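You operate a simulated robot arm through the tools that you are given. There is no shell and no other tool. Be economical: measure what you need, move in short steps, check, and stop when the job is done.

The job below is to be done with a simulated robot arm. You get a single attempt, and the scene is never put back.

Task
Clamp the blue webs, lay the yellow strip on, press it, bars up.
Fine: on the wheeled table; the table's two yellow bars down, strip across the joint, pressed by the thick green bar; that bar up again, yellow bars lifted off the web; other strips stay.

The check looks at the end state, three seconds after you hand in, the way a careful person would. Anything else that was tipped, shoved, dropped, spilled or broken makes it a failure.

Robot
A 6-joint arm with a two-finger parallel gripper, fixed in place. Base frame: the origin is at the foot of the arm, x ahead of it, y to its left, z up; the work surface is at about z = 0.86. Units: m, rad, N and s.
With the tool pointing down near the work surface it reaches from about 0.18 to 0.84 m from the base axis. Its first joint turns from -2.897 to 2.897 rad. Payload 3.91 kg.
Tool frame: the origin (TCP) lies between the finger pads and is the grasp point; the fingertips stand 0.03 m ahead of it; z points along the fingers, y is the line along which they close. The gripper opens to 0.11 m. The fingers are 0.02 m wide and 0.01 m thick; the gripper's body (0.048 by 0.112 m) begins 0.055 m behind the TCP.
Orientation is that of the tool frame in the base frame, as a unit quaternion [w, x, y, z]. With the fingers straight down and closing along the base's y, the tool's x points along the base's -x, its y along +y and its z along -z.

Tools
- The arm moves only by the tool nudge_tool. Its argument "deltas" is a list of rows, each an object (a shift or turn left out is 0, a gripper value left out holds the last) with "delta_pos": the shift along the tool's x, y, z in m, a list of three; "turn": the turn, a rotation vector about the tool's x, y, z in rad, a list of three. In form: [{"delta_pos": [dx, dy, dz], "turn": [wx, wy, wz]}, ...]. A call has 1 to 20 rows; each row shifts and turns the commanded pose from where the row before left it, along the tool's axes as they then stand. "grip" is the gripper command, from -1 (fully open) to 1 (shut), values between in proportion, set as the call begins (left out, the last holds). Each row takes 0.2 s and may step no farther than 0.05 m and 0.15 rad from the row before; otherwise, or with a gripper value out of range, the whole call is refused. A pose out of reach is approached as far as the arm can. The call stops where the force on the tool passes 90 N (or 10 N more than at its start, if that is more) or the arm is blocked; 0.2 s more then pass. The fingers move at their own pace (about 0.108 m/s each) and stop on an object; they squeeze with about 30 N. The grip force told is the motor's: it shows also when the fingers shut on nothing. Time passes only in rows, and 0.2 s behind the last, so rows that do not move let the fingers close. The reply holds the time, the measured pose of the TCP, the force on the tool along the base axes, the opening and the grip force, in the units named above and with some noise, with the torque about the TCP (base axes, N m) and any sound that the robot's microphone picked up.
- Cameras (640 x 400 px; columns grow to the right, rows downward): "scene" is fixed at [0.4007, 0.5015, 1.4621]; the picture's right is [-0.99, 0.14, 0.00], its down [0.06, 0.45, -0.89] and it looks along [-0.12, -0.88, -0.46] (base axes); focal length 314 px, centre (320, 200). "wrist" rides on the gripper at [0.077, 0.007, -0.114] in the tool frame; the picture's right is [-0.09, 1.00, 0.00], its down [-0.80, -0.07, -0.59] and it looks along [-0.59, -0.05, 0.80] (tool axes); focal length 270 px, centre (320, 200).
- capture(camera): a new picture of that camera. No time passes.
- move_column(by): slides the trunk up (or, below 0, down) by that many m; the arm rides with it, the base frame stays. It gives what a move gives, with no picture.
- measure_at(camera, pixels): for up to 12 pixels [column, row] of the newest picture of that camera ("zoom" is the newest enlarged one), the place [x, y, z] in the base frame of the surface seen there, good to about 0.002 m. No time passes.
- inspect(camera, box): a new picture of the part [left, top, right, bottom] of that camera's present view, enlarged. No time passes.
- hand_in(): hands the job in; it is judged then, once.

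Go step by step. Measure first, check grasps and placings, and put right what went wrong. The budget is 80 turns and 54 pictures, counting those below and the enlarged ones. Unless the task says otherwise, let go and move clear before handing in, and close with one line.

The tools are called after "Request:" by a JSON object that holds its "name" and its "arguments". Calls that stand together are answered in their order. nudge_tool: Moves the arm, as the interface text tells. Its arguments: {"type":"object","properties":{"deltas":{"type":"array"},"grip":{"type":"number"}},"required":["deltas"]} The other tools are called the same way: move_column (by) slides the trunk up or down; capture (camera) takes a picture; measure_at (camera, pixels) gives the place of the surface under pixels of a picture; inspect (camera, box) takes an enlarged picture of a part of a camera's view; hand_in () hands the job in.

At the start:

```text
t: 0.0
tool_pos: [0.1941, -0.3012, 1.3487]
orientation: [0.0, 0.0, 1.0, 0.0]
contact_force: [-0.2, -0.4, -0.1]
torque: [-0.02, -0.02, -0.02]
opening: 0.1097
finger_force: 0.1
trunk travel left (down, up): [-0.475, 0.065]
```

scene: 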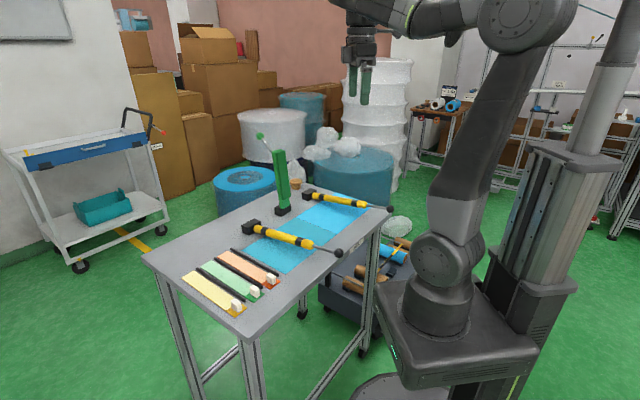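
wrist: 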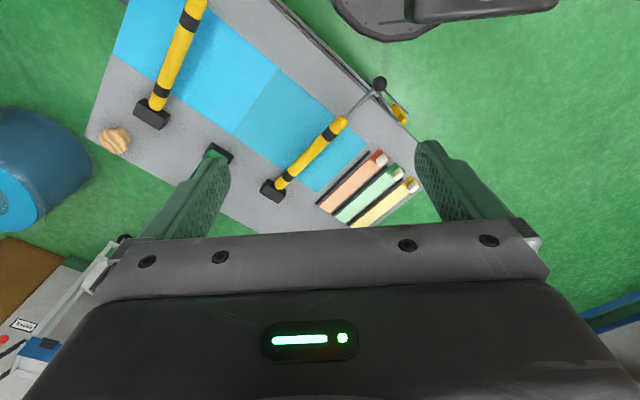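

The scene shows a table with two yellow hinged bars (pixels ~300,238 and ~340,200), a raised green bar (282,180) and three strips (lower left). I'll zoom in for the details.

Request:
{"name": "inspect", "arguments": {"camera": "scene", "box": [230, 120, 400, 280]}}

Request:
{"name": "inspect", "arguments": {"camera": "scene", "box": [160, 220, 300, 320]}}

Request:
{"name": "inspect", "arguments": {"camera": "wrist", "box": [80, 0, 440, 230]}}

Request:
{"name": "measure_at", "arguments": {"camera": "scene", "pixels": [[252, 226], [285, 236], [306, 242], [338, 253], [308, 196], [340, 201], [388, 209], [283, 210], [280, 155], [260, 136], [370, 230], [160, 262]]}}

```text
2.50 times, centred on (315, 200) of scene
```

zoom: 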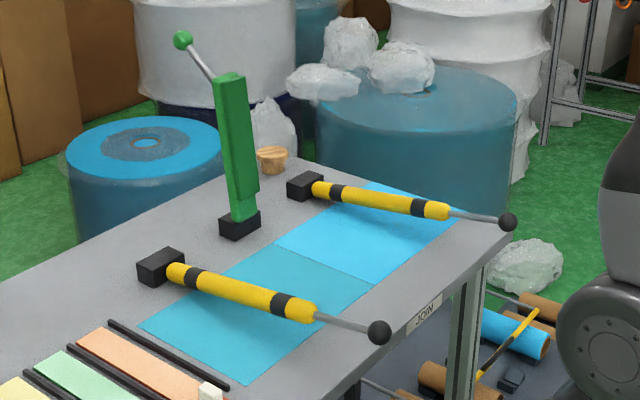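

```text
4.00 times, centred on (230, 270) of scene
```

zoom: 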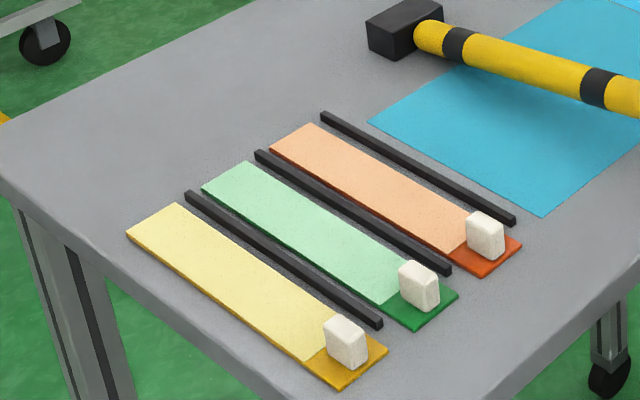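

```text
1.74 times, centred on (260, 115) of wrist
```

zoom: 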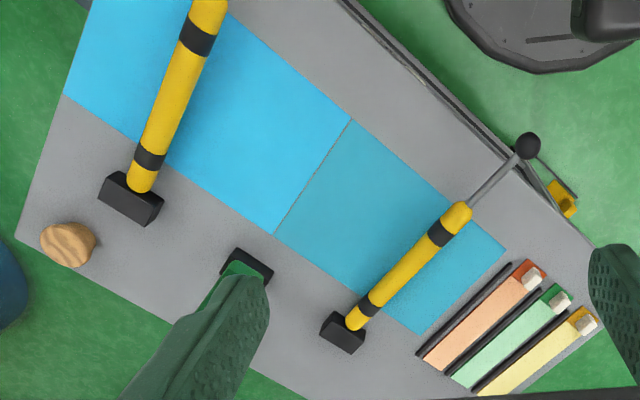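

```text
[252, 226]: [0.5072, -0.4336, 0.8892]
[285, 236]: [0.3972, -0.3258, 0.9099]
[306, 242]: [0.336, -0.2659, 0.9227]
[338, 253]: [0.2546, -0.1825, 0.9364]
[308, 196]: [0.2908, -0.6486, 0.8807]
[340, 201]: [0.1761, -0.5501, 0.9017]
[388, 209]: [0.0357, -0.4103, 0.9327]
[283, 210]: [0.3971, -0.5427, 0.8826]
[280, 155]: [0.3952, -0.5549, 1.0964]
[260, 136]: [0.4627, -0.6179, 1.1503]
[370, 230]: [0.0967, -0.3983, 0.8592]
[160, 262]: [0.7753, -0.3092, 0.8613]
```

The yellow bars are tilted slightly above the webs (z 0.889 at the block end to 0.936 at the knob). Next I'll measure the strips and the joint.

Request:
{"name": "inspect", "arguments": {"camera": "scene", "box": [170, 240, 290, 320]}}

Request:
{"name": "measure_at", "arguments": {"camera": "scene", "pixels": [[203, 272], [193, 278], [244, 314], [256, 307], [245, 303], [246, 308], [340, 220], [303, 221], [329, 234], [360, 232], [312, 205], [266, 203]]}}

Request:
{"name": "measure_at", "arguments": {"camera": "wrist", "pixels": [[280, 71], [235, 131], [257, 101], [195, 6], [155, 100], [338, 127], [283, 186], [381, 83], [411, 187], [410, 184], [373, 219], [352, 225]]}}

```text
5.00 times, centred on (230, 280) of scene
```

zoom: 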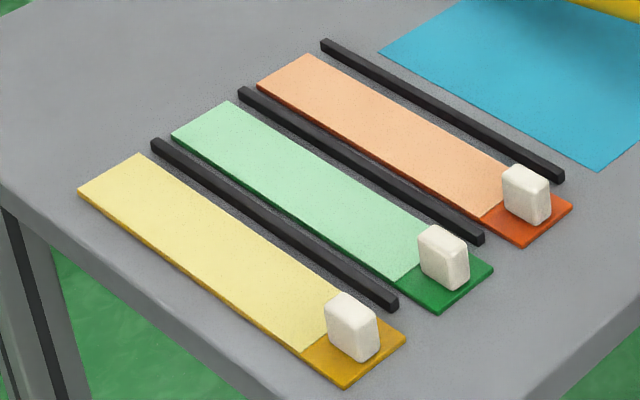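

```text
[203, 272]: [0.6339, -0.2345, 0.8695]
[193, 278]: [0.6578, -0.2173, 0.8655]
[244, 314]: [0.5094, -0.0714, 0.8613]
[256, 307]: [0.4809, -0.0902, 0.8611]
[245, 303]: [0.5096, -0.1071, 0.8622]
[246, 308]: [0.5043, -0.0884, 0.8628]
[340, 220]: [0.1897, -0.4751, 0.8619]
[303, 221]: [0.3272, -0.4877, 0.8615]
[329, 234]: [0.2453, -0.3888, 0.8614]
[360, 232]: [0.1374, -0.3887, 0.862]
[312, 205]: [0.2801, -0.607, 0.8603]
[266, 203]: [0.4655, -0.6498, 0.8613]
```

```text
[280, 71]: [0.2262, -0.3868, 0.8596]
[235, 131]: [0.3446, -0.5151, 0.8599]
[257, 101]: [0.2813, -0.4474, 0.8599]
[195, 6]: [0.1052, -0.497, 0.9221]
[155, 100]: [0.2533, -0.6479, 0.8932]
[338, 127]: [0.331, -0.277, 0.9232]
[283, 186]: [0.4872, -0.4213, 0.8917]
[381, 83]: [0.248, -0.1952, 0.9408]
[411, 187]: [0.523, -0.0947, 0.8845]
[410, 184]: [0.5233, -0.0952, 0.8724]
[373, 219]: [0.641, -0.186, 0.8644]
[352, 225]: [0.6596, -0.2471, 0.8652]
```

The joint runs from about (0.345,-0.515) to (0.226,-0.387). I'll measure the yellow strip's corners and handle in the zoomed picture.

Request:
{"name": "measure_at", "arguments": {"camera": "zoom", "pixels": [[140, 156], [82, 192], [400, 338], [345, 384], [325, 330], [348, 300], [357, 325], [375, 312], [330, 300], [302, 348], [275, 145], [280, 233]]}}

Request:
{"name": "inspect", "arguments": {"camera": "wrist", "box": [310, 130, 440, 240]}}

```text
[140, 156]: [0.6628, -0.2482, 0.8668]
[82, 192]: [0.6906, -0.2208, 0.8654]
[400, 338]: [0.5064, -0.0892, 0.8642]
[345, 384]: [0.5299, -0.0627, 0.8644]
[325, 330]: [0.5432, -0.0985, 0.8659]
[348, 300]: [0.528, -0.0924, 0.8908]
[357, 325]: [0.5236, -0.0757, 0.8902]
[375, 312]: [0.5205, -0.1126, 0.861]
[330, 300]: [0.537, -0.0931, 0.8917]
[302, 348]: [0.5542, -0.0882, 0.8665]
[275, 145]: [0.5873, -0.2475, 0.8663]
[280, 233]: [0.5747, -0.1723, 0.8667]
```

```text
3.64 times, centred on (375, 185) of wrist
```

zoom: 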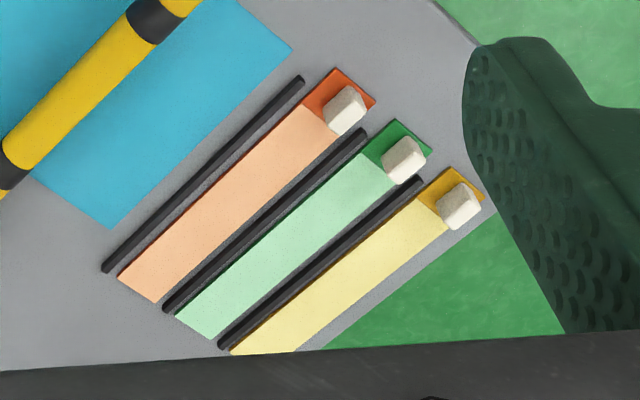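

Yellow strip axis lies along u≈(-0.71,0.70), with its white handle at (0.529,-0.088); the joint is nearly parallel. Knob 1 is centred at about (0.2525,-0.193,0.929). I'll turn the tool 45° and go above knob 1.

Request:
{"name": "nudge_tool", "arguments": {"deltas": [{"turn": [0, 0, 0.131]}, {"turn": [0, 0, 0.131]}, {"turn": [0, 0, 0.131]}, {"turn": [0, 0, 0.131]}, {"turn": [0, 0, 0.131]}, {"turn": [0, 0, 0.1304]}, {"delta_pos": [0.005, 0.0168, 0.043]}, {"delta_pos": [0.005, 0.0168, 0.043]}, {"delta_pos": [0.005, 0.0168, 0.043]}, {"delta_pos": [0.005, 0.0168, 0.043]}, {"delta_pos": [0.005, 0.0168, 0.043]}, {"delta_pos": [0.005, 0.0168, 0.043]}, {"delta_pos": [0.005, 0.0168, 0.043]}, {}], "grip": -0.2}}

Request:
{"name": "capture", "arguments": {"camera": "wrist"}}

Request:
{"name": "capture", "arguments": {"camera": "scene"}}

```text
t: 3.0
tool_pos: [0.2521, -0.194, 1.0491]
orientation: [0.0, 0.382, 0.924, 0.0]
contact_force: [-1.3, 0.0, 0.8]
torque: [-0.03, 0.01, -0.01]
opening: 0.0658
finger_force: 0.1
trunk travel left (down, up): [-0.475, 0.065]
```

```text
46 pictures are left
```

wrist: 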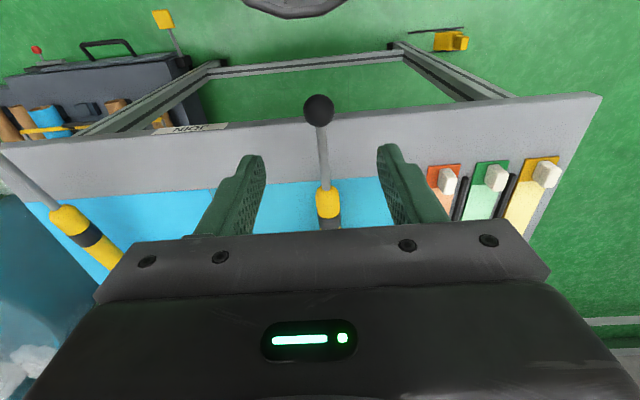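

```text
45 pictures are left
```

scene: 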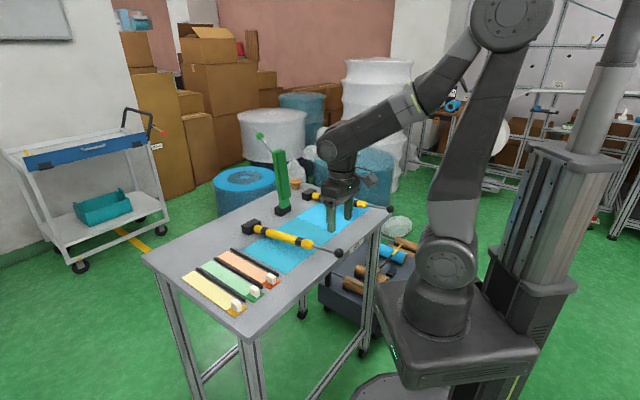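

The knob (318,108 in the wrist view) is directly under the TCP. I'll descend to TCP z≈0.944, keeping the fingertips clear of the table, and close on the knob.

Request:
{"name": "nudge_tool", "arguments": {"deltas": [{"delta_pos": [0, 0, 0.035]}, {"delta_pos": [0, 0, 0.035]}, {"delta_pos": [0, 0, 0.035]}, {}]}}

Request:
{"name": "nudge_tool", "arguments": {"deltas": [{}, {}, {}], "grip": 1}}

Request:
{"name": "capture", "arguments": {"camera": "wrist"}}

```text
t: 4.0
tool_pos: [0.2503, -0.1924, 0.9422]
orientation: [0.0, 0.383, 0.924, 0.0]
contact_force: [0.3, -0.6, 0.2]
torque: [-0.02, 0.01, 0.01]
opening: 0.0658
finger_force: 0.1
trunk travel left (down, up): [-0.475, 0.065]
```

```text
t: 4.8
tool_pos: [0.2498, -0.193, 0.9425]
orientation: [0.0, 0.383, 0.924, -0.001]
contact_force: [-4.3, -3.7, -2.0]
torque: [-0.17, 0.03, -0.05]
opening: 0.0272
finger_force: 45.4
trunk travel left (down, up): [-0.475, 0.065]
```

```text
44 pictures are left
```

wrist: 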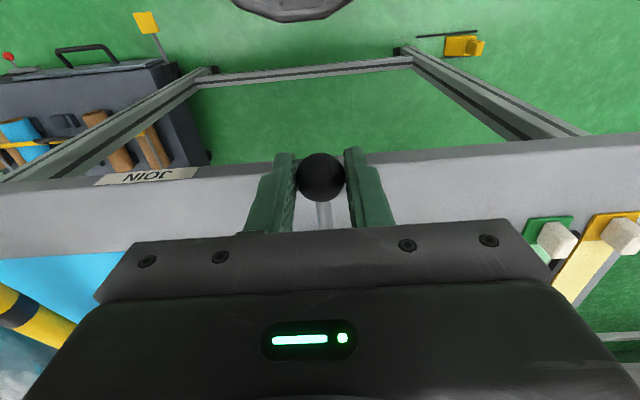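

The knob is held (opening 0.027). I'll lower it in small steps and watch the force and sound.

Request:
{"name": "nudge_tool", "arguments": {"deltas": [{"delta_pos": [0.0008, 0, 0.008]}, {"delta_pos": [0.0006, 0, 0.008]}, {"delta_pos": [0.0004, 0, 0.007]}, {}]}}

```text
t: 5.8
tool_pos: [0.2476, -0.1916, 0.9201]
orientation: [-0.001, 0.383, 0.924, 0.0]
contact_force: [-20.7, -2.6, 1.0]
torque: [0.02, 0.33, -0.12]
opening: 0.0271
finger_force: 44.8
trunk travel left (down, up): [-0.475, 0.065]
```

The knob has dropped 22 mm with a modest side load and no stop yet. I'll continue down.

Request:
{"name": "nudge_tool", "arguments": {"deltas": [{"delta_pos": [0, 0, 0.005]}, {"delta_pos": [0, 0, 0.005]}, {}]}}

Request:
{"name": "inspect", "arguments": {"camera": "scene", "box": [230, 120, 400, 280]}}

```text
t: 6.6
tool_pos: [0.2487, -0.191, 0.9105]
orientation: [-0.002, 0.384, 0.923, 0.0]
contact_force: [-26.0, 8.5, 1.1]
torque: [-0.15, 0.12, -0.08]
opening: 0.0271
finger_force: 45.1
trunk travel left (down, up): [-0.475, 0.065]
```

```text
2.50 times, centred on (315, 200) of scene
```

zoom: 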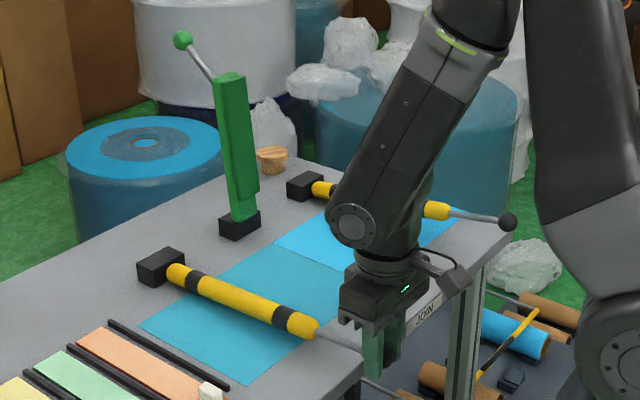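

The bar is pushing the tool outward along its length, so I'll give 2 mm outward and keep lowering.

Request:
{"name": "nudge_tool", "arguments": {"deltas": [{"delta_pos": [0.002, 0, 0.003]}, {"delta_pos": [0.001, 0, 0.004]}, {"delta_pos": [0, 0, 0.004]}, {}]}}

Request:
{"name": "measure_at", "arguments": {"camera": "zoom", "pixels": [[178, 268], [238, 291], [305, 320], [340, 336]]}}

```text
t: 7.6
tool_pos: [0.2474, -0.1917, 0.8997]
orientation: [0.002, 0.383, 0.924, 0.001]
contact_force: [-20.1, -8.5, 1.4]
torque: [-0.78, -0.32, -0.08]
opening: 0.0271
finger_force: 45.0
trunk travel left (down, up): [-0.475, 0.065]
```

```text
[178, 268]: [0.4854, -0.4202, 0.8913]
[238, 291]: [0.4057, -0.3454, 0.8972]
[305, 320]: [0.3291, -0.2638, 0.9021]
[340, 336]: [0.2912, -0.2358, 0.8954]
```

Still moving freely (TCP at 0.8997). I'll continue gently.

Request:
{"name": "nudge_tool", "arguments": {"deltas": [{"delta_pos": [0, 0, 0.003]}, {"delta_pos": [0, 0, 0.003]}, {"delta_pos": [0, 0, 0.002]}, {}]}}

Request:
{"name": "inspect", "arguments": {"camera": "scene", "box": [230, 180, 370, 280]}}

```text
t: 8.6
tool_pos: [0.2468, -0.1914, 0.8917]
orientation: [0.001, 0.383, 0.924, 0.0]
contact_force: [-13.6, -11.6, 23.9]
torque: [-0.33, 0.08, -0.04]
opening: 0.0272
finger_force: 44.7
trunk travel left (down, up): [-0.475, 0.065]
```

```text
4.00 times, centred on (300, 230) of scene
```

zoom: 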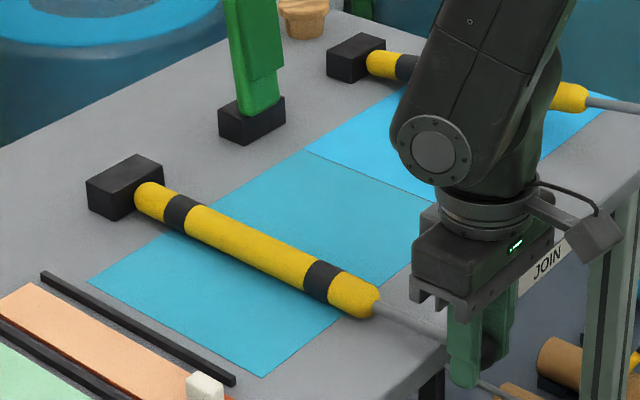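

Vertical resistance (24 N) shows the bar is seating on the web, and the fingers are beyond the table edge. I'll press a little more to seat it, then measure.

Request:
{"name": "nudge_tool", "arguments": {"deltas": [{"delta_pos": [0, 0, 0.002]}, {"delta_pos": [0, 0, 0.002]}, {}]}}

Request:
{"name": "measure_at", "arguments": {"camera": "zoom", "pixels": [[150, 195], [250, 240], [350, 290], [400, 318], [430, 345], [436, 338], [250, 262], [345, 308]]}}

```text
t: 9.4
tool_pos: [0.2479, -0.1903, 0.8884]
orientation: [0.003, 0.382, 0.924, 0.0]
contact_force: [-7.5, -5.2, 43.7]
torque: [-0.23, 0.04, 0.0]
opening: 0.0271
finger_force: 44.2
trunk travel left (down, up): [-0.475, 0.065]
```

```text
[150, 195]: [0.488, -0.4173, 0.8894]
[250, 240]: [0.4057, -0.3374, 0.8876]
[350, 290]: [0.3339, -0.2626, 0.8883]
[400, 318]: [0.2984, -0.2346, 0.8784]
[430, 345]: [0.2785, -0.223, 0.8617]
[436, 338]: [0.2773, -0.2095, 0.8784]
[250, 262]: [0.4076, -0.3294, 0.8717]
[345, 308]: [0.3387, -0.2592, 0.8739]
```

The bar is flat (z 0.888 all along). I'll release, rise, and check that it stays down.

Request:
{"name": "nudge_tool", "arguments": {"deltas": [{"delta_pos": [0, 0, -0.002]}, {}, {}], "grip": -0.4}}

Request:
{"name": "nudge_tool", "arguments": {"deltas": [{"delta_pos": [0, 0, -0.04]}, {"delta_pos": [0, 0, -0.04]}, {"delta_pos": [0, 0, -0.04]}, {"delta_pos": [0, 0, -0.02]}, {}]}}

Request:
{"name": "inspect", "arguments": {"camera": "scene", "box": [230, 120, 400, 280]}}

Request:
{"name": "measure_at", "arguments": {"camera": "zoom", "pixels": [[178, 268], [238, 291], [300, 318], [377, 345], [508, 225], [482, 216]]}}

```text
t: 10.2
tool_pos: [0.2492, -0.1914, 0.8896]
orientation: [0.001, 0.382, 0.924, 0.001]
contact_force: [-0.4, 1.3, 0.1]
torque: [-0.02, -0.03, 0.02]
opening: 0.077
finger_force: 0.1
trunk travel left (down, up): [-0.475, 0.065]
```

```text
t: 11.4
tool_pos: [0.2497, -0.191, 1.0278]
orientation: [0.001, 0.382, 0.924, 0.0]
contact_force: [-0.9, -0.3, -0.1]
torque: [-0.02, 0.0, -0.01]
opening: 0.077
finger_force: 0.0
trunk travel left (down, up): [-0.475, 0.065]
```

```text
2.50 times, centred on (315, 200) of scene
```

zoom: 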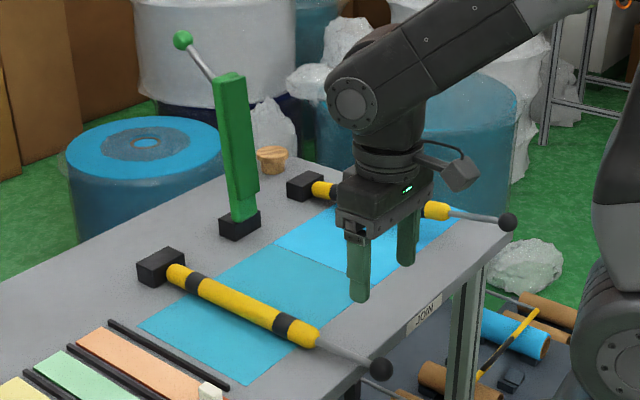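

```text
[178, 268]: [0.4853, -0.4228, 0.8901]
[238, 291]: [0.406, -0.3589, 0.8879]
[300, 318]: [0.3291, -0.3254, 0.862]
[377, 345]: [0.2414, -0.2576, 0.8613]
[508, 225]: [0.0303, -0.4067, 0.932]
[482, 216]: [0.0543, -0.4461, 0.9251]
```

Bar 1 stays down. Now I'll go over knob 2 at about (0.03,-0.42).

Request:
{"name": "nudge_tool", "arguments": {"deltas": [{"delta_pos": [-0.0008, -0.0398, 0]}, {"delta_pos": [-0.0008, -0.0398, 0]}, {"delta_pos": [-0.0008, -0.0398, 0]}, {"delta_pos": [-0.0008, -0.0398, 0]}, {"delta_pos": [-0.0008, -0.0398, 0]}, {"delta_pos": [-0.0008, -0.0398, 0]}, {"delta_pos": [-0.0008, -0.0398, 0]}, {"delta_pos": [-0.0008, -0.0398, 0]}, {}]}}

Request:
{"name": "capture", "arguments": {"camera": "wrist"}}

```text
t: 13.4
tool_pos: [0.0273, -0.4163, 1.03]
orientation: [0.0, 0.383, 0.924, 0.0]
contact_force: [0.2, -0.4, -0.5]
torque: [0.04, 0.02, -0.01]
opening: 0.0769
finger_force: 0.1
trunk travel left (down, up): [-0.475, 0.065]
```

```text
40 pictures are left
```

wrist: 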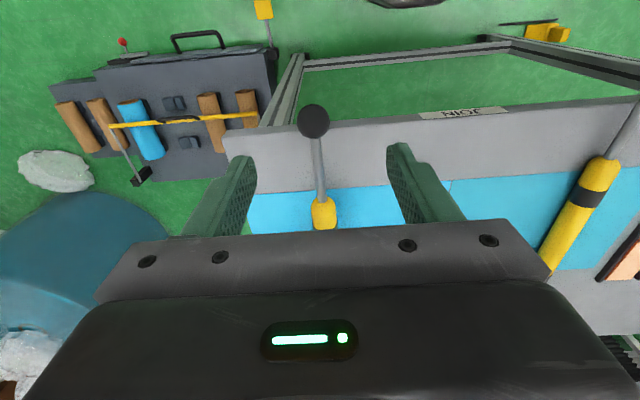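

Knob 2 at (313,121) is about 5 mm toward −y of the tool. I'll correct that, descend and close.

Request:
{"name": "nudge_tool", "arguments": {"deltas": [{"delta_pos": [0, -0.005, 0.03]}, {"delta_pos": [0, 0, 0.03]}, {"delta_pos": [0, 0, 0.026]}, {}]}}

Request:
{"name": "nudge_tool", "arguments": {"deltas": [{}, {}, {}], "grip": 1}}

Request:
{"name": "nudge_tool", "arguments": {"deltas": [{"delta_pos": [0.001, 0, 0.008]}, {"delta_pos": [0.001, 0, 0.008]}, {"delta_pos": [0.001, 0, 0.008]}, {"delta_pos": [0.001, 0, 0.008]}, {}]}}

```text
t: 14.4
tool_pos: [0.0238, -0.4214, 0.9425]
orientation: [0.0, 0.382, 0.924, 0.0]
contact_force: [-0.6, -0.3, 0.3]
torque: [-0.04, -0.01, -0.02]
opening: 0.0771
finger_force: 0.1
trunk travel left (down, up): [-0.475, 0.065]
```

```text
t: 15.2
tool_pos: [0.0252, -0.4209, 0.9426]
orientation: [0.0, 0.383, 0.924, 0.0]
contact_force: [6.3, 7.3, -1.1]
torque: [0.25, 0.01, 0.04]
opening: 0.0271
finger_force: 45.2
trunk travel left (down, up): [-0.475, 0.065]
```

```text
t: 16.4
tool_pos: [0.0231, -0.4193, 0.9107]
orientation: [-0.001, 0.383, 0.924, 0.001]
contact_force: [18.3, 15.8, 0.5]
torque: [-0.2, -0.65, 0.03]
opening: 0.0272
finger_force: 45.0
trunk travel left (down, up): [-0.475, 0.065]
```

Knob 2 is gripped and moving. I'll continue to the seated height (about 0.888).

Request:
{"name": "nudge_tool", "arguments": {"deltas": [{"delta_pos": [0, 0.002, 0.006]}, {"delta_pos": [0.0005, 0.001, 0.006]}, {"delta_pos": [0, 0, 0.004]}, {"delta_pos": [0, 0, 0.003]}, {"delta_pos": [0, 0, 0.004]}, {}]}}

Request:
{"name": "inspect", "arguments": {"camera": "scene", "box": [230, 120, 400, 280]}}

```text
t: 17.8
tool_pos: [0.0218, -0.4174, 0.8916]
orientation: [0.001, 0.383, 0.924, -0.002]
contact_force: [-4.7, 7.2, 40.4]
torque: [0.35, 0.34, 0.01]
opening: 0.0273
finger_force: 44.9
trunk travel left (down, up): [-0.475, 0.065]
```

```text
2.50 times, centred on (315, 200) of scene
```

zoom: 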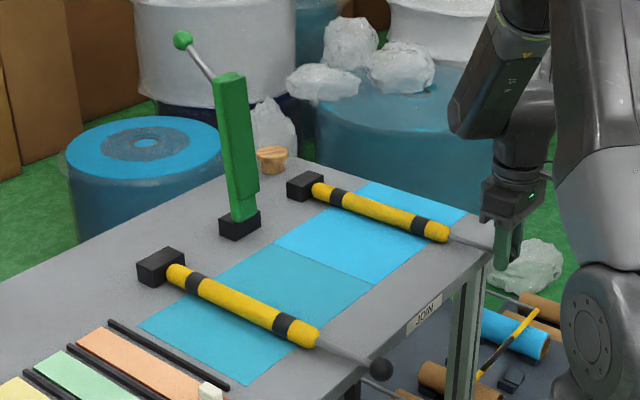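

Bar 2 looks flat and takes 40 N. I'll release, rise, and measure the joint, bars and green bar.

Request:
{"name": "nudge_tool", "arguments": {"deltas": [{"delta_pos": [0, 0, -0.002]}, {}, {}], "grip": -0.4}}

Request:
{"name": "nudge_tool", "arguments": {"deltas": [{"delta_pos": [0, 0, -0.04]}, {"delta_pos": [0, 0, -0.04]}, {"delta_pos": [0, 0, -0.04]}, {"delta_pos": [0, 0, -0.04]}, {}]}}

Request:
{"name": "inspect", "arguments": {"camera": "scene", "box": [255, 120, 395, 220]}}

Request:
{"name": "measure_at", "arguments": {"camera": "scene", "pixels": [[303, 217], [304, 218], [323, 225], [341, 233], [379, 234], [277, 248]]}}

```text
t: 18.6
tool_pos: [0.0228, -0.4196, 0.8908]
orientation: [0.0, 0.383, 0.924, 0.0]
contact_force: [-0.2, 0.0, 0.2]
torque: [-0.02, 0.01, -0.02]
opening: 0.0769
finger_force: 0.1
trunk travel left (down, up): [-0.475, 0.065]
```

```text
t: 19.8
tool_pos: [0.0211, -0.4188, 1.0499]
orientation: [0.0, 0.383, 0.924, 0.0]
contact_force: [0.3, -0.1, 1.3]
torque: [-0.01, 0.03, 0.01]
opening: 0.0772
finger_force: 0.0
trunk travel left (down, up): [-0.475, 0.065]
```

```text
4.00 times, centred on (325, 170) of scene
```

zoom: 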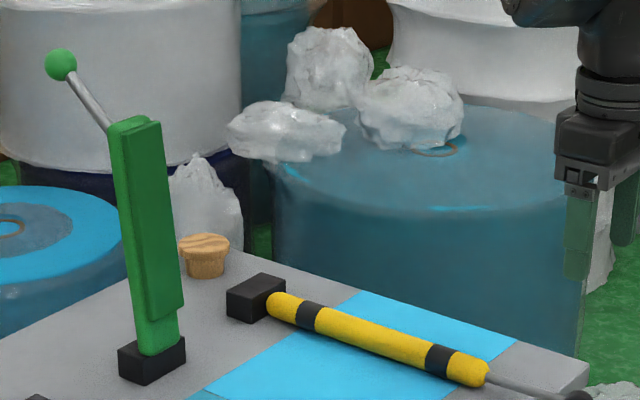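

```text
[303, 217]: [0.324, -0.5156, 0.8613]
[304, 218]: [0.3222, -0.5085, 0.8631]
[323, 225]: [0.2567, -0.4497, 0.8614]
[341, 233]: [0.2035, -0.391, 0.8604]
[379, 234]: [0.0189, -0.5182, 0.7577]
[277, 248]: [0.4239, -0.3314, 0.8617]
```

Both bars are down and stay. I'll move above the joint to measure it cleanly from the wrist camera.

Request:
{"name": "nudge_tool", "arguments": {"deltas": [{"delta_pos": [0, 0, -0.045]}, {"delta_pos": [-0.02, 0.0234, -0.035]}, {"delta_pos": [-0.02, 0.0234, -0.035]}, {"delta_pos": [-0.02, 0.0234, -0.035]}, {"delta_pos": [-0.02, 0.0234, 0]}, {"delta_pos": [-0.02, 0.0234, 0]}, {"delta_pos": [-0.02, 0.0234, 0]}, {"delta_pos": [-0.019, 0.0234, 0]}, {}], "grip": -1}}

Request:
{"name": "capture", "arguments": {"camera": "wrist"}}

```text
t: 21.8
tool_pos: [0.2364, -0.398, 1.198]
orientation: [0.0, 0.383, 0.924, -0.001]
contact_force: [-0.2, 0.6, 0.3]
torque: [0.02, 0.0, 0.0]
opening: 0.1098
finger_force: 0.0
trunk travel left (down, up): [-0.475, 0.065]
```

```text
37 pictures are left
```

wrist: 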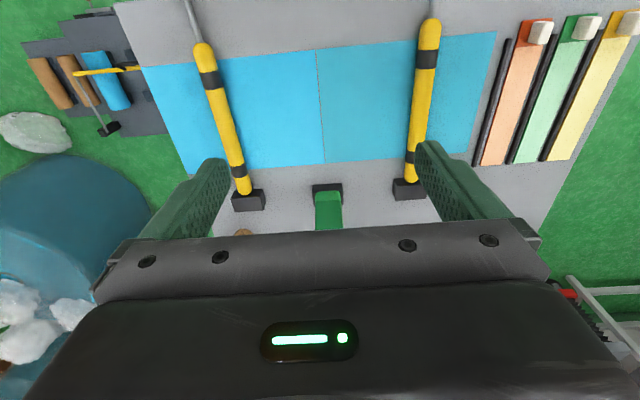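

Request:
{"name": "measure_at", "arguments": {"camera": "wrist", "pixels": [[316, 51], [324, 161], [320, 105], [326, 187], [316, 195], [337, 195], [326, 225], [313, 187], [341, 187], [330, 3], [300, 52], [340, 49]]}}

Request:
{"name": "inspect", "arguments": {"camera": "wrist", "box": [240, 30, 400, 240]}}

Request:
{"name": "inspect", "arguments": {"camera": "wrist", "box": [480, 0, 640, 100]}}

```text
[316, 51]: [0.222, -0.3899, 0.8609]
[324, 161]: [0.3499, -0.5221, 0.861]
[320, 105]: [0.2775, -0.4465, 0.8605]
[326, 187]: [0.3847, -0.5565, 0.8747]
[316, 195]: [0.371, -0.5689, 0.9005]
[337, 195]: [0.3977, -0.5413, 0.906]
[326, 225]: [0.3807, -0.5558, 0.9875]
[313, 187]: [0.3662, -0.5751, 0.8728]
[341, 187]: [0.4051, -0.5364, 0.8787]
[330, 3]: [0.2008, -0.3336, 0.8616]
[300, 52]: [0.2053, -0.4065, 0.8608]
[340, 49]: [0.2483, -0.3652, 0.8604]
```

```text
1.90 times, centred on (320, 135) of wrist
```

zoom: 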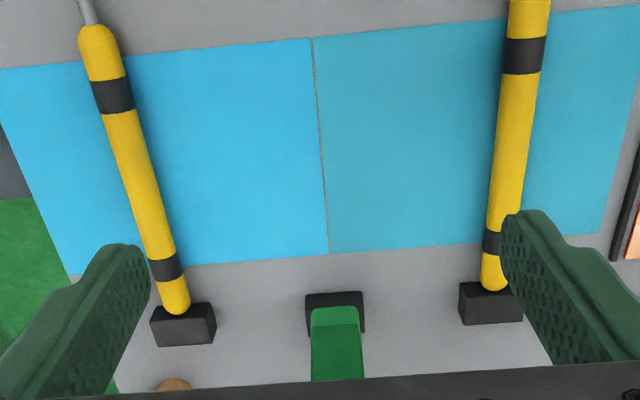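

```text
4.00 times, centred on (560, 50) of wrist
```

zoom: 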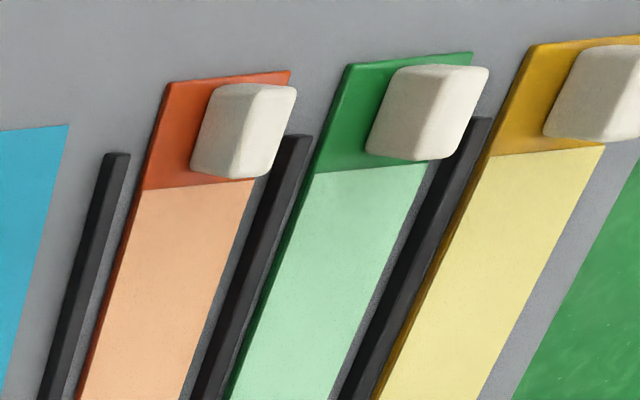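

The joint is at n≈-0.120 (midpoint 0.286,-0.456), in line with the green bar block, and strip and joint are parallel within 0.5°. I'll move above the yellow strip's handle with the fingers partly open.

Request:
{"name": "nudge_tool", "arguments": {"deltas": [{"delta_pos": [0.001, 0.0425, 0]}, {"delta_pos": [0.001, 0.0425, 0]}, {"delta_pos": [0.001, 0.0425, 0]}, {"delta_pos": [0.001, 0.0425, 0]}, {"delta_pos": [0.001, 0.0425, 0]}, {"delta_pos": [0.001, 0.0425, 0]}, {"delta_pos": [0.001, 0.0425, 0]}, {"delta_pos": [0.001, 0.0425, 0.03]}, {"delta_pos": [0.002, 0.0425, 0.04]}, {"delta_pos": [0.002, 0.0425, 0.04]}, {"delta_pos": [0, 0, 0.04]}, {}], "grip": -0.2}}

Request:
{"name": "capture", "arguments": {"camera": "wrist"}}

```text
refused: row 8 steps farther than a row can; nothing moved
```

```text
34 pictures are left
```

wrist: 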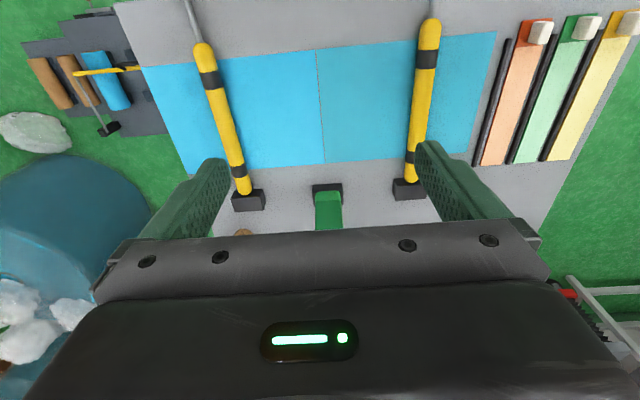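

The step was refused because some rows were too long, so nothing moved. I'll resend it with shorter rows.

Request:
{"name": "nudge_tool", "arguments": {"deltas": [{"delta_pos": [0.001, 0.0425, 0]}, {"delta_pos": [0.001, 0.0425, 0]}, {"delta_pos": [0.001, 0.0425, 0]}, {"delta_pos": [0.001, 0.0425, 0]}, {"delta_pos": [0.001, 0.0425, 0]}, {"delta_pos": [0.001, 0.0425, 0]}, {"delta_pos": [0.001, 0.0425, 0]}, {"delta_pos": [0.001, 0.0425, 0]}, {"delta_pos": [0.002, 0.0425, 0]}, {"delta_pos": [0.002, 0.0425, 0]}, {"delta_pos": [0, 0, 0.04]}, {"delta_pos": [0, 0, 0.04]}, {"delta_pos": [0, 0, 0.04]}, {"delta_pos": [0, 0, 0.03]}, {}], "grip": -0.2}}

Request:
{"name": "capture", "arguments": {"camera": "wrist"}}

```text
t: 25.0
tool_pos: [0.5276, -0.0918, 1.0476]
orientation: [0.0, 0.383, 0.924, 0.0]
contact_force: [0.2, -0.1, -0.8]
torque: [0.0, 0.03, 0.0]
opening: 0.0659
finger_force: 0.1
trunk travel left (down, up): [-0.475, 0.065]
```

```text
33 pictures are left
```

wrist: 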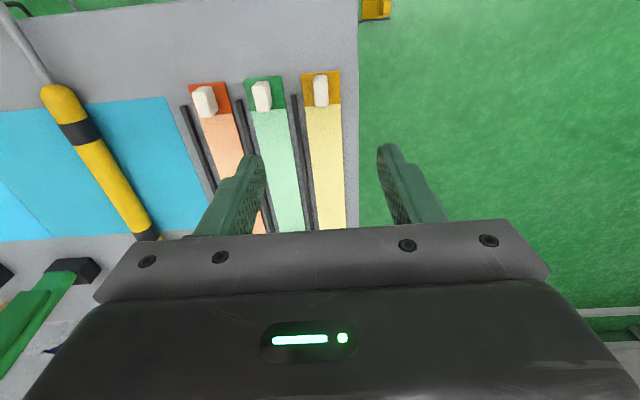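

Request:
{"name": "inspect", "arguments": {"camera": "wrist", "box": [240, 50, 400, 150]}}

Request:
{"name": "measure_at", "arguments": {"camera": "wrist", "pixels": [[321, 78], [320, 92], [315, 92], [327, 92], [302, 74], [339, 71], [304, 108], [340, 105], [309, 180], [344, 180]]}}

```text
4.00 times, centred on (320, 100) of wrist
```

zoom: 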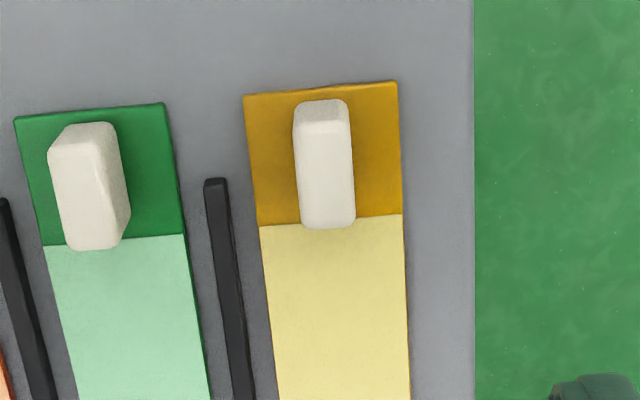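

```text
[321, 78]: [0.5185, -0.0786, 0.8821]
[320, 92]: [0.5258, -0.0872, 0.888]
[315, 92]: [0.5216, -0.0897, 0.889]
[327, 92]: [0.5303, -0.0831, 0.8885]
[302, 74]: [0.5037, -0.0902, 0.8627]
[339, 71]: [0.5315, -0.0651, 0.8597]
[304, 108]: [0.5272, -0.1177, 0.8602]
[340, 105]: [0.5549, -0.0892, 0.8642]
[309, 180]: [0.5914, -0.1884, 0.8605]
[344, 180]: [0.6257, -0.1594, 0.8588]
```

The handle is narrow (≈0.013 across), centred near (0.527,-0.087), top at z 0.889. I'll narrow the opening to 0.03 to miss the rail, align, and descend most of the way.

Request:
{"name": "nudge_tool", "arguments": {"deltas": [{"delta_pos": [0.0035, 0.002, 0]}, {"delta_pos": [0, 0, 0.04]}, {"delta_pos": [0, 0, 0.04]}, {"delta_pos": [0, 0, 0.03]}, {}], "grip": 0.45}}

Request:
{"name": "inspect", "arguments": {"camera": "wrist", "box": [220, 100, 420, 250]}}

```text
t: 26.2
tool_pos: [0.5276, -0.088, 0.9399]
orientation: [-0.001, 0.383, 0.924, 0.0]
contact_force: [-0.5, -0.2, 0.4]
torque: [0.02, 0.0, 0.0]
opening: 0.0302
finger_force: 0.0
trunk travel left (down, up): [-0.475, 0.065]
```

```text
2.67 times, centred on (320, 175) of wrist
```

zoom: 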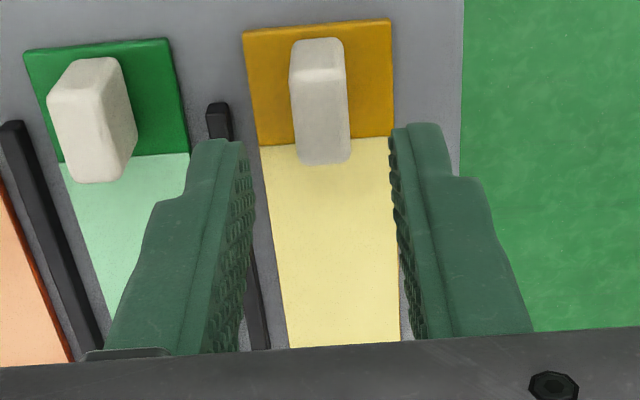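

The handle is centred between the fingers (zoom x≈320). I'll descend 40 mm and close.

Request:
{"name": "nudge_tool", "arguments": {"deltas": [{"delta_pos": [0, 0, 0.02]}, {"delta_pos": [0, 0, 0.019]}, {}]}}

Request:
{"name": "nudge_tool", "arguments": {"deltas": [{}, {}], "grip": 1}}

Request:
{"name": "inspect", "arguments": {"camera": "wrist", "box": [220, 100, 420, 250]}}

```text
t: 27.0
tool_pos: [0.5258, -0.0886, 0.9025]
orientation: [0.001, 0.383, 0.924, 0.0]
contact_force: [0.6, 0.4, 0.1]
torque: [0.01, 0.0, -0.02]
opening: 0.0304
finger_force: 0.1
trunk travel left (down, up): [-0.475, 0.065]
```

```text
t: 27.6
tool_pos: [0.5263, -0.089, 0.9009]
orientation: [0.0, 0.383, 0.924, 0.001]
contact_force: [-0.1, -0.1, 0.1]
torque: [0.01, 0.0, 0.01]
opening: 0.0123
finger_force: 29.7
trunk travel left (down, up): [-0.475, 0.065]
```

```text
2.67 times, centred on (320, 175) of wrist
```

zoom: 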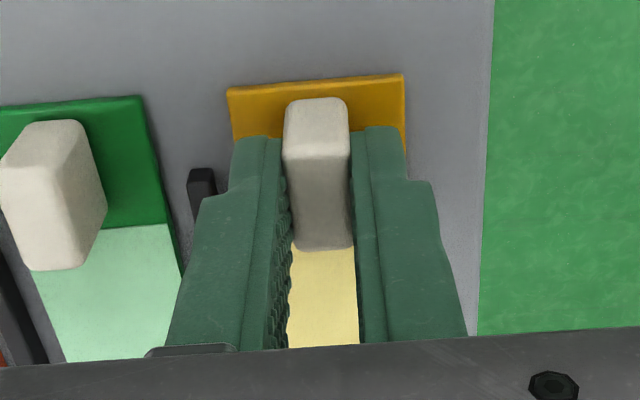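

The handle is gripped (0.0123 opening). I'll lift gently and check the strip.

Request:
{"name": "nudge_tool", "arguments": {"deltas": [{"delta_pos": [0, 0, -0.01]}, {"delta_pos": [0, 0, -0.02]}, {"delta_pos": [0, 0, -0.03]}, {"delta_pos": [0, 0, -0.03]}, {"delta_pos": [0, 0, -0.03]}, {"delta_pos": [0, 0, -0.02]}, {}]}}

Request:
{"name": "inspect", "arguments": {"camera": "scene", "box": [150, 150, 310, 320]}}

```text
t: 29.2
tool_pos: [0.5282, -0.0865, 1.0435]
orientation: [0.0, 0.383, 0.924, 0.0]
contact_force: [0.2, 0.3, -0.8]
torque: [0.01, 0.01, -0.02]
opening: 0.0127
finger_force: 29.8
trunk travel left (down, up): [-0.475, 0.065]
```

```text
2.35 times, centred on (230, 235) of scene
```

zoom: 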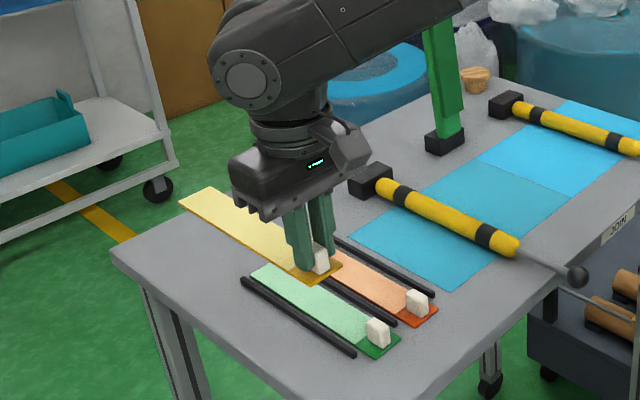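

The strip is level and held. I'll carry it across above the bars to over the joint.

Request:
{"name": "nudge_tool", "arguments": {"deltas": [{"delta_pos": [0.0035, -0.0361, 0]}, {"delta_pos": [0.0035, -0.0361, 0]}, {"delta_pos": [0.0035, -0.0361, 0]}, {"delta_pos": [0.0035, -0.0361, 0]}, {"delta_pos": [0.0035, -0.0361, 0]}, {"delta_pos": [0.0035, -0.0361, 0]}, {"delta_pos": [0.0035, -0.0361, 0]}, {"delta_pos": [0, -0.0361, 0]}, {"delta_pos": [0, -0.0361, 0]}, {"delta_pos": [0, -0.0361, 0]}, {"delta_pos": [0, -0.0361, 0]}, {"delta_pos": [0, -0.0361, 0]}, {}]}}

Request:
{"name": "capture", "arguments": {"camera": "wrist"}}

Request:
{"name": "inspect", "arguments": {"camera": "scene", "box": [230, 120, 400, 280]}}

```text
t: 32.0
tool_pos: [0.2049, -0.3794, 1.0423]
orientation: [0.001, 0.383, 0.924, 0.0]
contact_force: [-0.9, 0.3, -0.8]
torque: [0.06, -0.03, 0.0]
opening: 0.0128
finger_force: 30.4
trunk travel left (down, up): [-0.475, 0.065]
```

```text
28 pictures are left
```

wrist: 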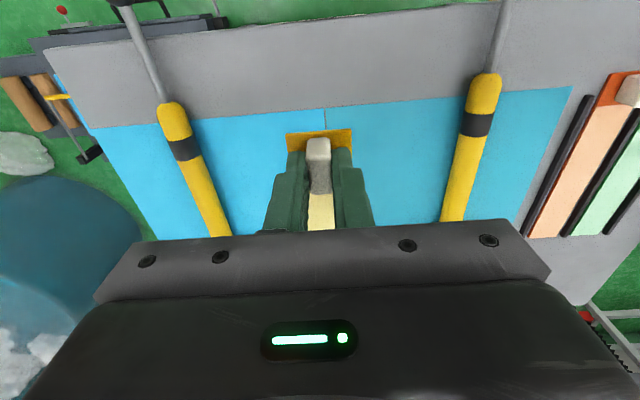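

```text
2.50 times, centred on (315, 200) of scene
```

zoom: 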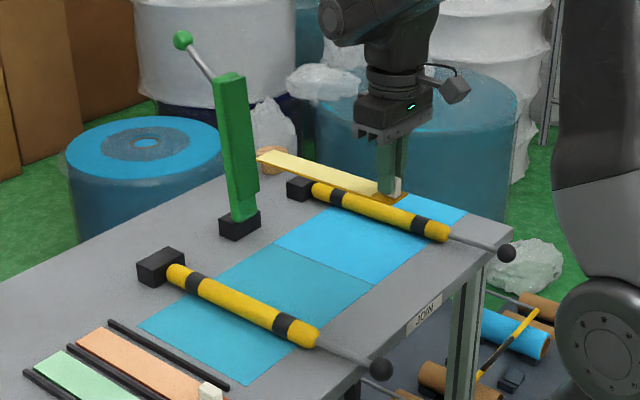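

The strip is above the joint. I'll measure the held strip's edges and the joint in the wrist view for alignment.

Request:
{"name": "measure_at", "arguments": {"camera": "wrist", "pixels": [[325, 112], [326, 124], [287, 136], [352, 132], [288, 148], [352, 145], [320, 133], [310, 225], [333, 225], [318, 145]]}}

Request:
{"name": "measure_at", "arguments": {"camera": "zoom", "pixels": [[258, 159], [276, 151], [370, 192], [330, 180], [385, 200], [405, 204], [372, 284], [345, 272]]}}

```text
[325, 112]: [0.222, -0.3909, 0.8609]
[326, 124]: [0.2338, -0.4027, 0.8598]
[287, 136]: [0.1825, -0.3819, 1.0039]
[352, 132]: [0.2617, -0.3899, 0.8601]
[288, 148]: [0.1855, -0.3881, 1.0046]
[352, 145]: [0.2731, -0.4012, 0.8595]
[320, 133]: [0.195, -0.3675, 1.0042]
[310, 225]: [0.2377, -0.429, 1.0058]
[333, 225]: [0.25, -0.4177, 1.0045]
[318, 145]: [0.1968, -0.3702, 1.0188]
```

```text
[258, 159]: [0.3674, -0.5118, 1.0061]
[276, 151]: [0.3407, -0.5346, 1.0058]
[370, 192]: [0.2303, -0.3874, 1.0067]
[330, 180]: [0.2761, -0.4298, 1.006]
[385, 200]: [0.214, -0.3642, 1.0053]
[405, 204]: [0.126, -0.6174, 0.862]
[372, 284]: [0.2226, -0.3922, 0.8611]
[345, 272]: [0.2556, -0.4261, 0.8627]
```

The strip is within about 3 mm of the joint line, with a slight 0.015 rad skew. I'll correct both and lower to just above the web.

Request:
{"name": "nudge_tool", "arguments": {"deltas": [{"delta_pos": [0.002, 0.0025, 0], "turn": [0, 0, 0.015]}, {"delta_pos": [0, 0, 0.03]}, {"delta_pos": [0, 0, 0.03]}, {"delta_pos": [0, 0, 0.03]}, {"delta_pos": [0, 0, 0.025]}, {"delta_pos": [0, 0, 0.015]}, {}]}}

Request:
{"name": "inspect", "arguments": {"camera": "scene", "box": [255, 170, 375, 250]}}

Request:
{"name": "inspect", "arguments": {"camera": "wrist", "box": [220, 60, 420, 240]}}

```text
t: 33.6
tool_pos: [0.2031, -0.375, 0.9085]
orientation: [0.0, 0.391, 0.92, -0.001]
contact_force: [0.0, 0.0, 0.1]
torque: [-0.02, -0.01, 0.01]
opening: 0.0128
finger_force: 30.2
trunk travel left (down, up): [-0.475, 0.065]
```

```text
5.00 times, centred on (315, 210) of scene
```

zoom: 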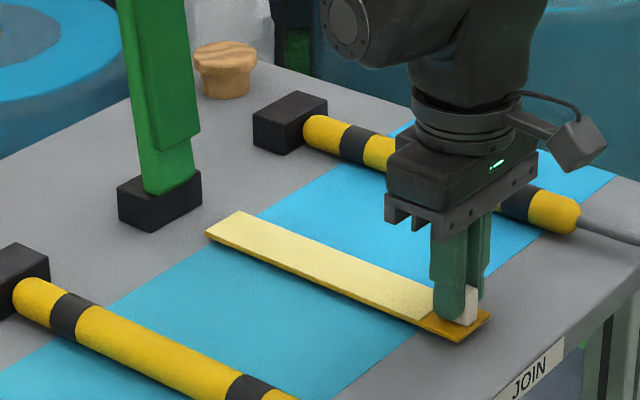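

```text
2.22 times, centred on (320, 150) of wrist
```

zoom: 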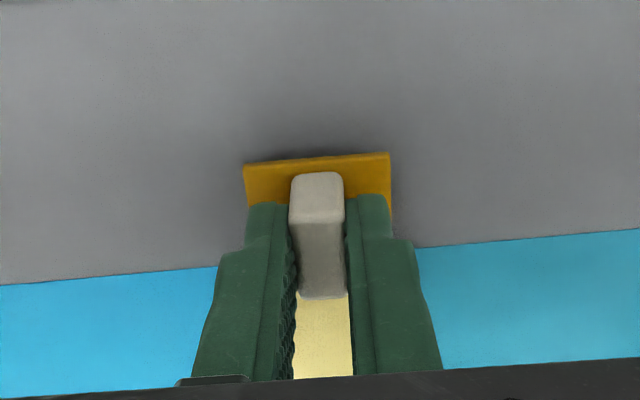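

About 7 mm remains and alignment looks right. I'll measure the strip corners against the joint line, lowering until contact.

Request:
{"name": "measure_at", "arguments": {"camera": "wrist", "pixels": [[332, 132], [394, 129], [331, 138]]}}

Request:
{"name": "nudge_tool", "arguments": {"deltas": [{"delta_pos": [0, 0, 0.003]}, {"delta_pos": [0, 0, 0.003]}, {"delta_pos": [0, 0, 0.001]}, {}]}}

Request:
{"name": "inspect", "arguments": {"camera": "scene", "box": [255, 170, 375, 250]}}

Request:
{"name": "measure_at", "arguments": {"camera": "zoom", "pixels": [[240, 213], [207, 235], [486, 318], [455, 341], [415, 320], [330, 277], [350, 260], [310, 287]]}}

```text
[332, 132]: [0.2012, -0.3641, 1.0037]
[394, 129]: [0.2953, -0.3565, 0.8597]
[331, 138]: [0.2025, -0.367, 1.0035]
```

```text
t: 34.6
tool_pos: [0.2043, -0.3739, 0.9044]
orientation: [0.0, 0.39, 0.921, 0.0]
contact_force: [-0.1, 0.8, -0.3]
torque: [0.03, -0.01, 0.0]
opening: 0.0126
finger_force: 29.6
trunk travel left (down, up): [-0.475, 0.065]
```

```text
5.00 times, centred on (315, 210) of scene
```

zoom: 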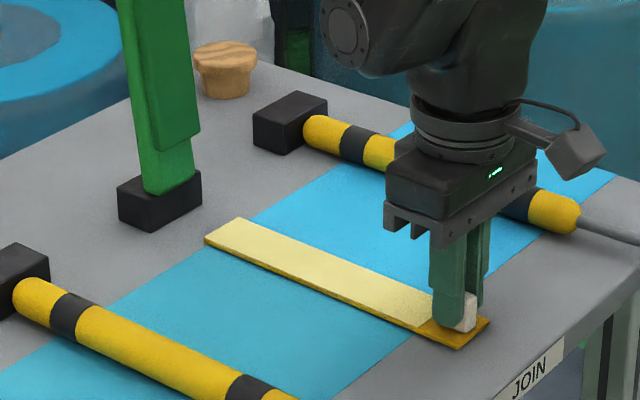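

```text
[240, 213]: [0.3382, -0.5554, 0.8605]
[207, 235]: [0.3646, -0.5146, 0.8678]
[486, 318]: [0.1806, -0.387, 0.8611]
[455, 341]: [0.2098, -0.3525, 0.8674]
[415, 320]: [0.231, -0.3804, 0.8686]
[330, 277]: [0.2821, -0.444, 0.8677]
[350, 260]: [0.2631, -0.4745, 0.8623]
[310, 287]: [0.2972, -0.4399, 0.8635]
```

The strip top is at 0.868, about 1–2 mm above contact, with edges symmetric about the joint within ~2 mm. I'll lower the rest.

Request:
{"name": "nudge_tool", "arguments": {"deltas": [{"delta_pos": [0, 0, 0.001]}, {"delta_pos": [0, 0, 0.001]}, {}]}}

```text
t: 35.4
tool_pos: [0.2042, -0.3736, 0.9026]
orientation: [-0.001, 0.389, 0.921, 0.0]
contact_force: [0.3, -1.2, 0.2]
torque: [-0.01, 0.03, 0.0]
opening: 0.0128
finger_force: 29.5
trunk travel left (down, up): [-0.475, 0.065]
```

Request:
{"name": "nudge_tool", "arguments": {"deltas": [{"delta_pos": [0, 0, 0.001]}, {"delta_pos": [0, 0, 0.0005]}, {}]}}

Request:
{"name": "nudge_tool", "arguments": {"deltas": [{}, {}], "grip": 0.4}}

Request:
{"name": "nudge_tool", "arguments": {"deltas": [{"delta_pos": [0, 0, -0.02]}, {"delta_pos": [0, 0, -0.03]}, {"delta_pos": [0, 0, -0.04]}, {"delta_pos": [0, 0, -0.04]}, {"delta_pos": [0, 0, -0.04]}, {"delta_pos": [0, 0, -0.04]}, {"delta_pos": [0, 0, -0.04]}, {"delta_pos": [0, 0, -0.04]}, {}]}}

Request:
{"name": "capture", "arguments": {"camera": "wrist"}}

Request:
{"name": "inspect", "arguments": {"camera": "scene", "box": [255, 120, 375, 250]}}

```text
t: 36.2
tool_pos: [0.2029, -0.3731, 0.9005]
orientation: [0.0, 0.389, 0.921, 0.001]
contact_force: [0.4, 0.2, 4.9]
torque: [-0.14, -0.13, -0.03]
opening: 0.0127
finger_force: 29.7
trunk travel left (down, up): [-0.475, 0.065]
```

```text
t: 36.8
tool_pos: [0.2042, -0.3734, 0.9013]
orientation: [0.0, 0.39, 0.921, 0.0]
contact_force: [0.1, 0.4, 0.5]
torque: [0.01, -0.01, 0.0]
opening: 0.0328
finger_force: 0.2
trunk travel left (down, up): [-0.475, 0.065]
```

```text
t: 38.8
tool_pos: [0.2034, -0.3716, 1.1906]
orientation: [0.0, 0.39, 0.921, 0.0]
contact_force: [0.5, 0.2, 1.1]
torque: [-0.04, 0.0, 0.02]
opening: 0.0331
finger_force: 0.1
trunk travel left (down, up): [-0.475, 0.065]
```

```text
23 pictures are left
```

wrist: 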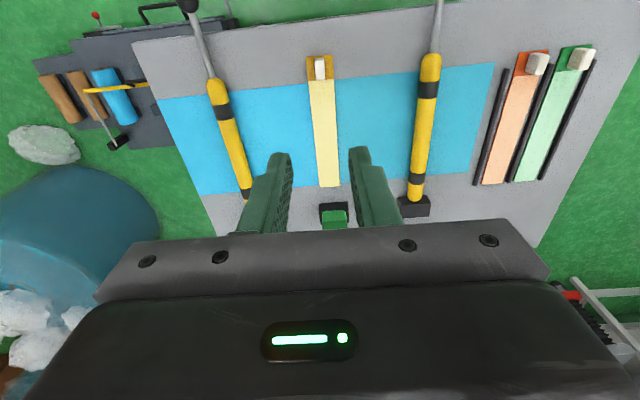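

```text
3.08 times, centred on (315, 185) of scene
```

zoom: 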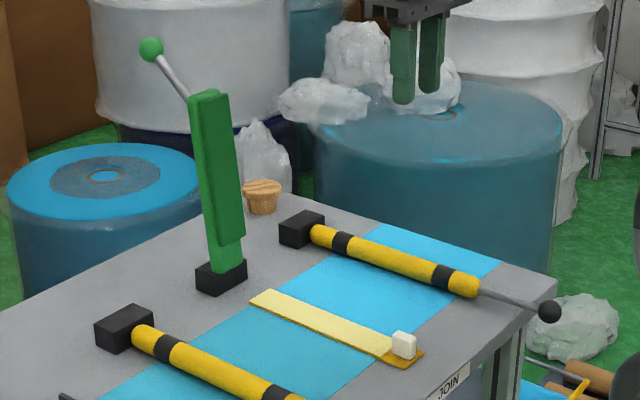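

Request:
{"name": "measure_at", "arguments": {"camera": "wrist", "pixels": [[318, 186], [338, 186], [307, 57], [332, 56], [308, 80], [334, 78], [313, 130], [336, 130]]}}

Request:
{"name": "measure_at", "arguments": {"camera": "zoom", "pixels": [[151, 48], [168, 70], [186, 93], [192, 110], [212, 95], [225, 95], [215, 240], [230, 240], [238, 230], [205, 170], [222, 170], [220, 262]]}}

```text
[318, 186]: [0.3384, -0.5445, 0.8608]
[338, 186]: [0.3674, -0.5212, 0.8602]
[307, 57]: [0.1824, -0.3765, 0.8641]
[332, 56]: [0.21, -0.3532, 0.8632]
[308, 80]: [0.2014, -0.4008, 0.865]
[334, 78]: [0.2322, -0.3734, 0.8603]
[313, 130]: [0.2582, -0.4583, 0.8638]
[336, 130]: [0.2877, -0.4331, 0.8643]
```

```text
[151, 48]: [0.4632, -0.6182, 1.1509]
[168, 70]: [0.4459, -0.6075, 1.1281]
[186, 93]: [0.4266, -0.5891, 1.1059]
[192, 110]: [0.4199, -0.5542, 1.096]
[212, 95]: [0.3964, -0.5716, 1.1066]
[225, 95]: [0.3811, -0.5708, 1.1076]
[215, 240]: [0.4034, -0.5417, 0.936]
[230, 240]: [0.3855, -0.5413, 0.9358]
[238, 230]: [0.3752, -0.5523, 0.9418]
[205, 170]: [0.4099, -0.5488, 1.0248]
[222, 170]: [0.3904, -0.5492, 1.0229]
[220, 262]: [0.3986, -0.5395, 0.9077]
```

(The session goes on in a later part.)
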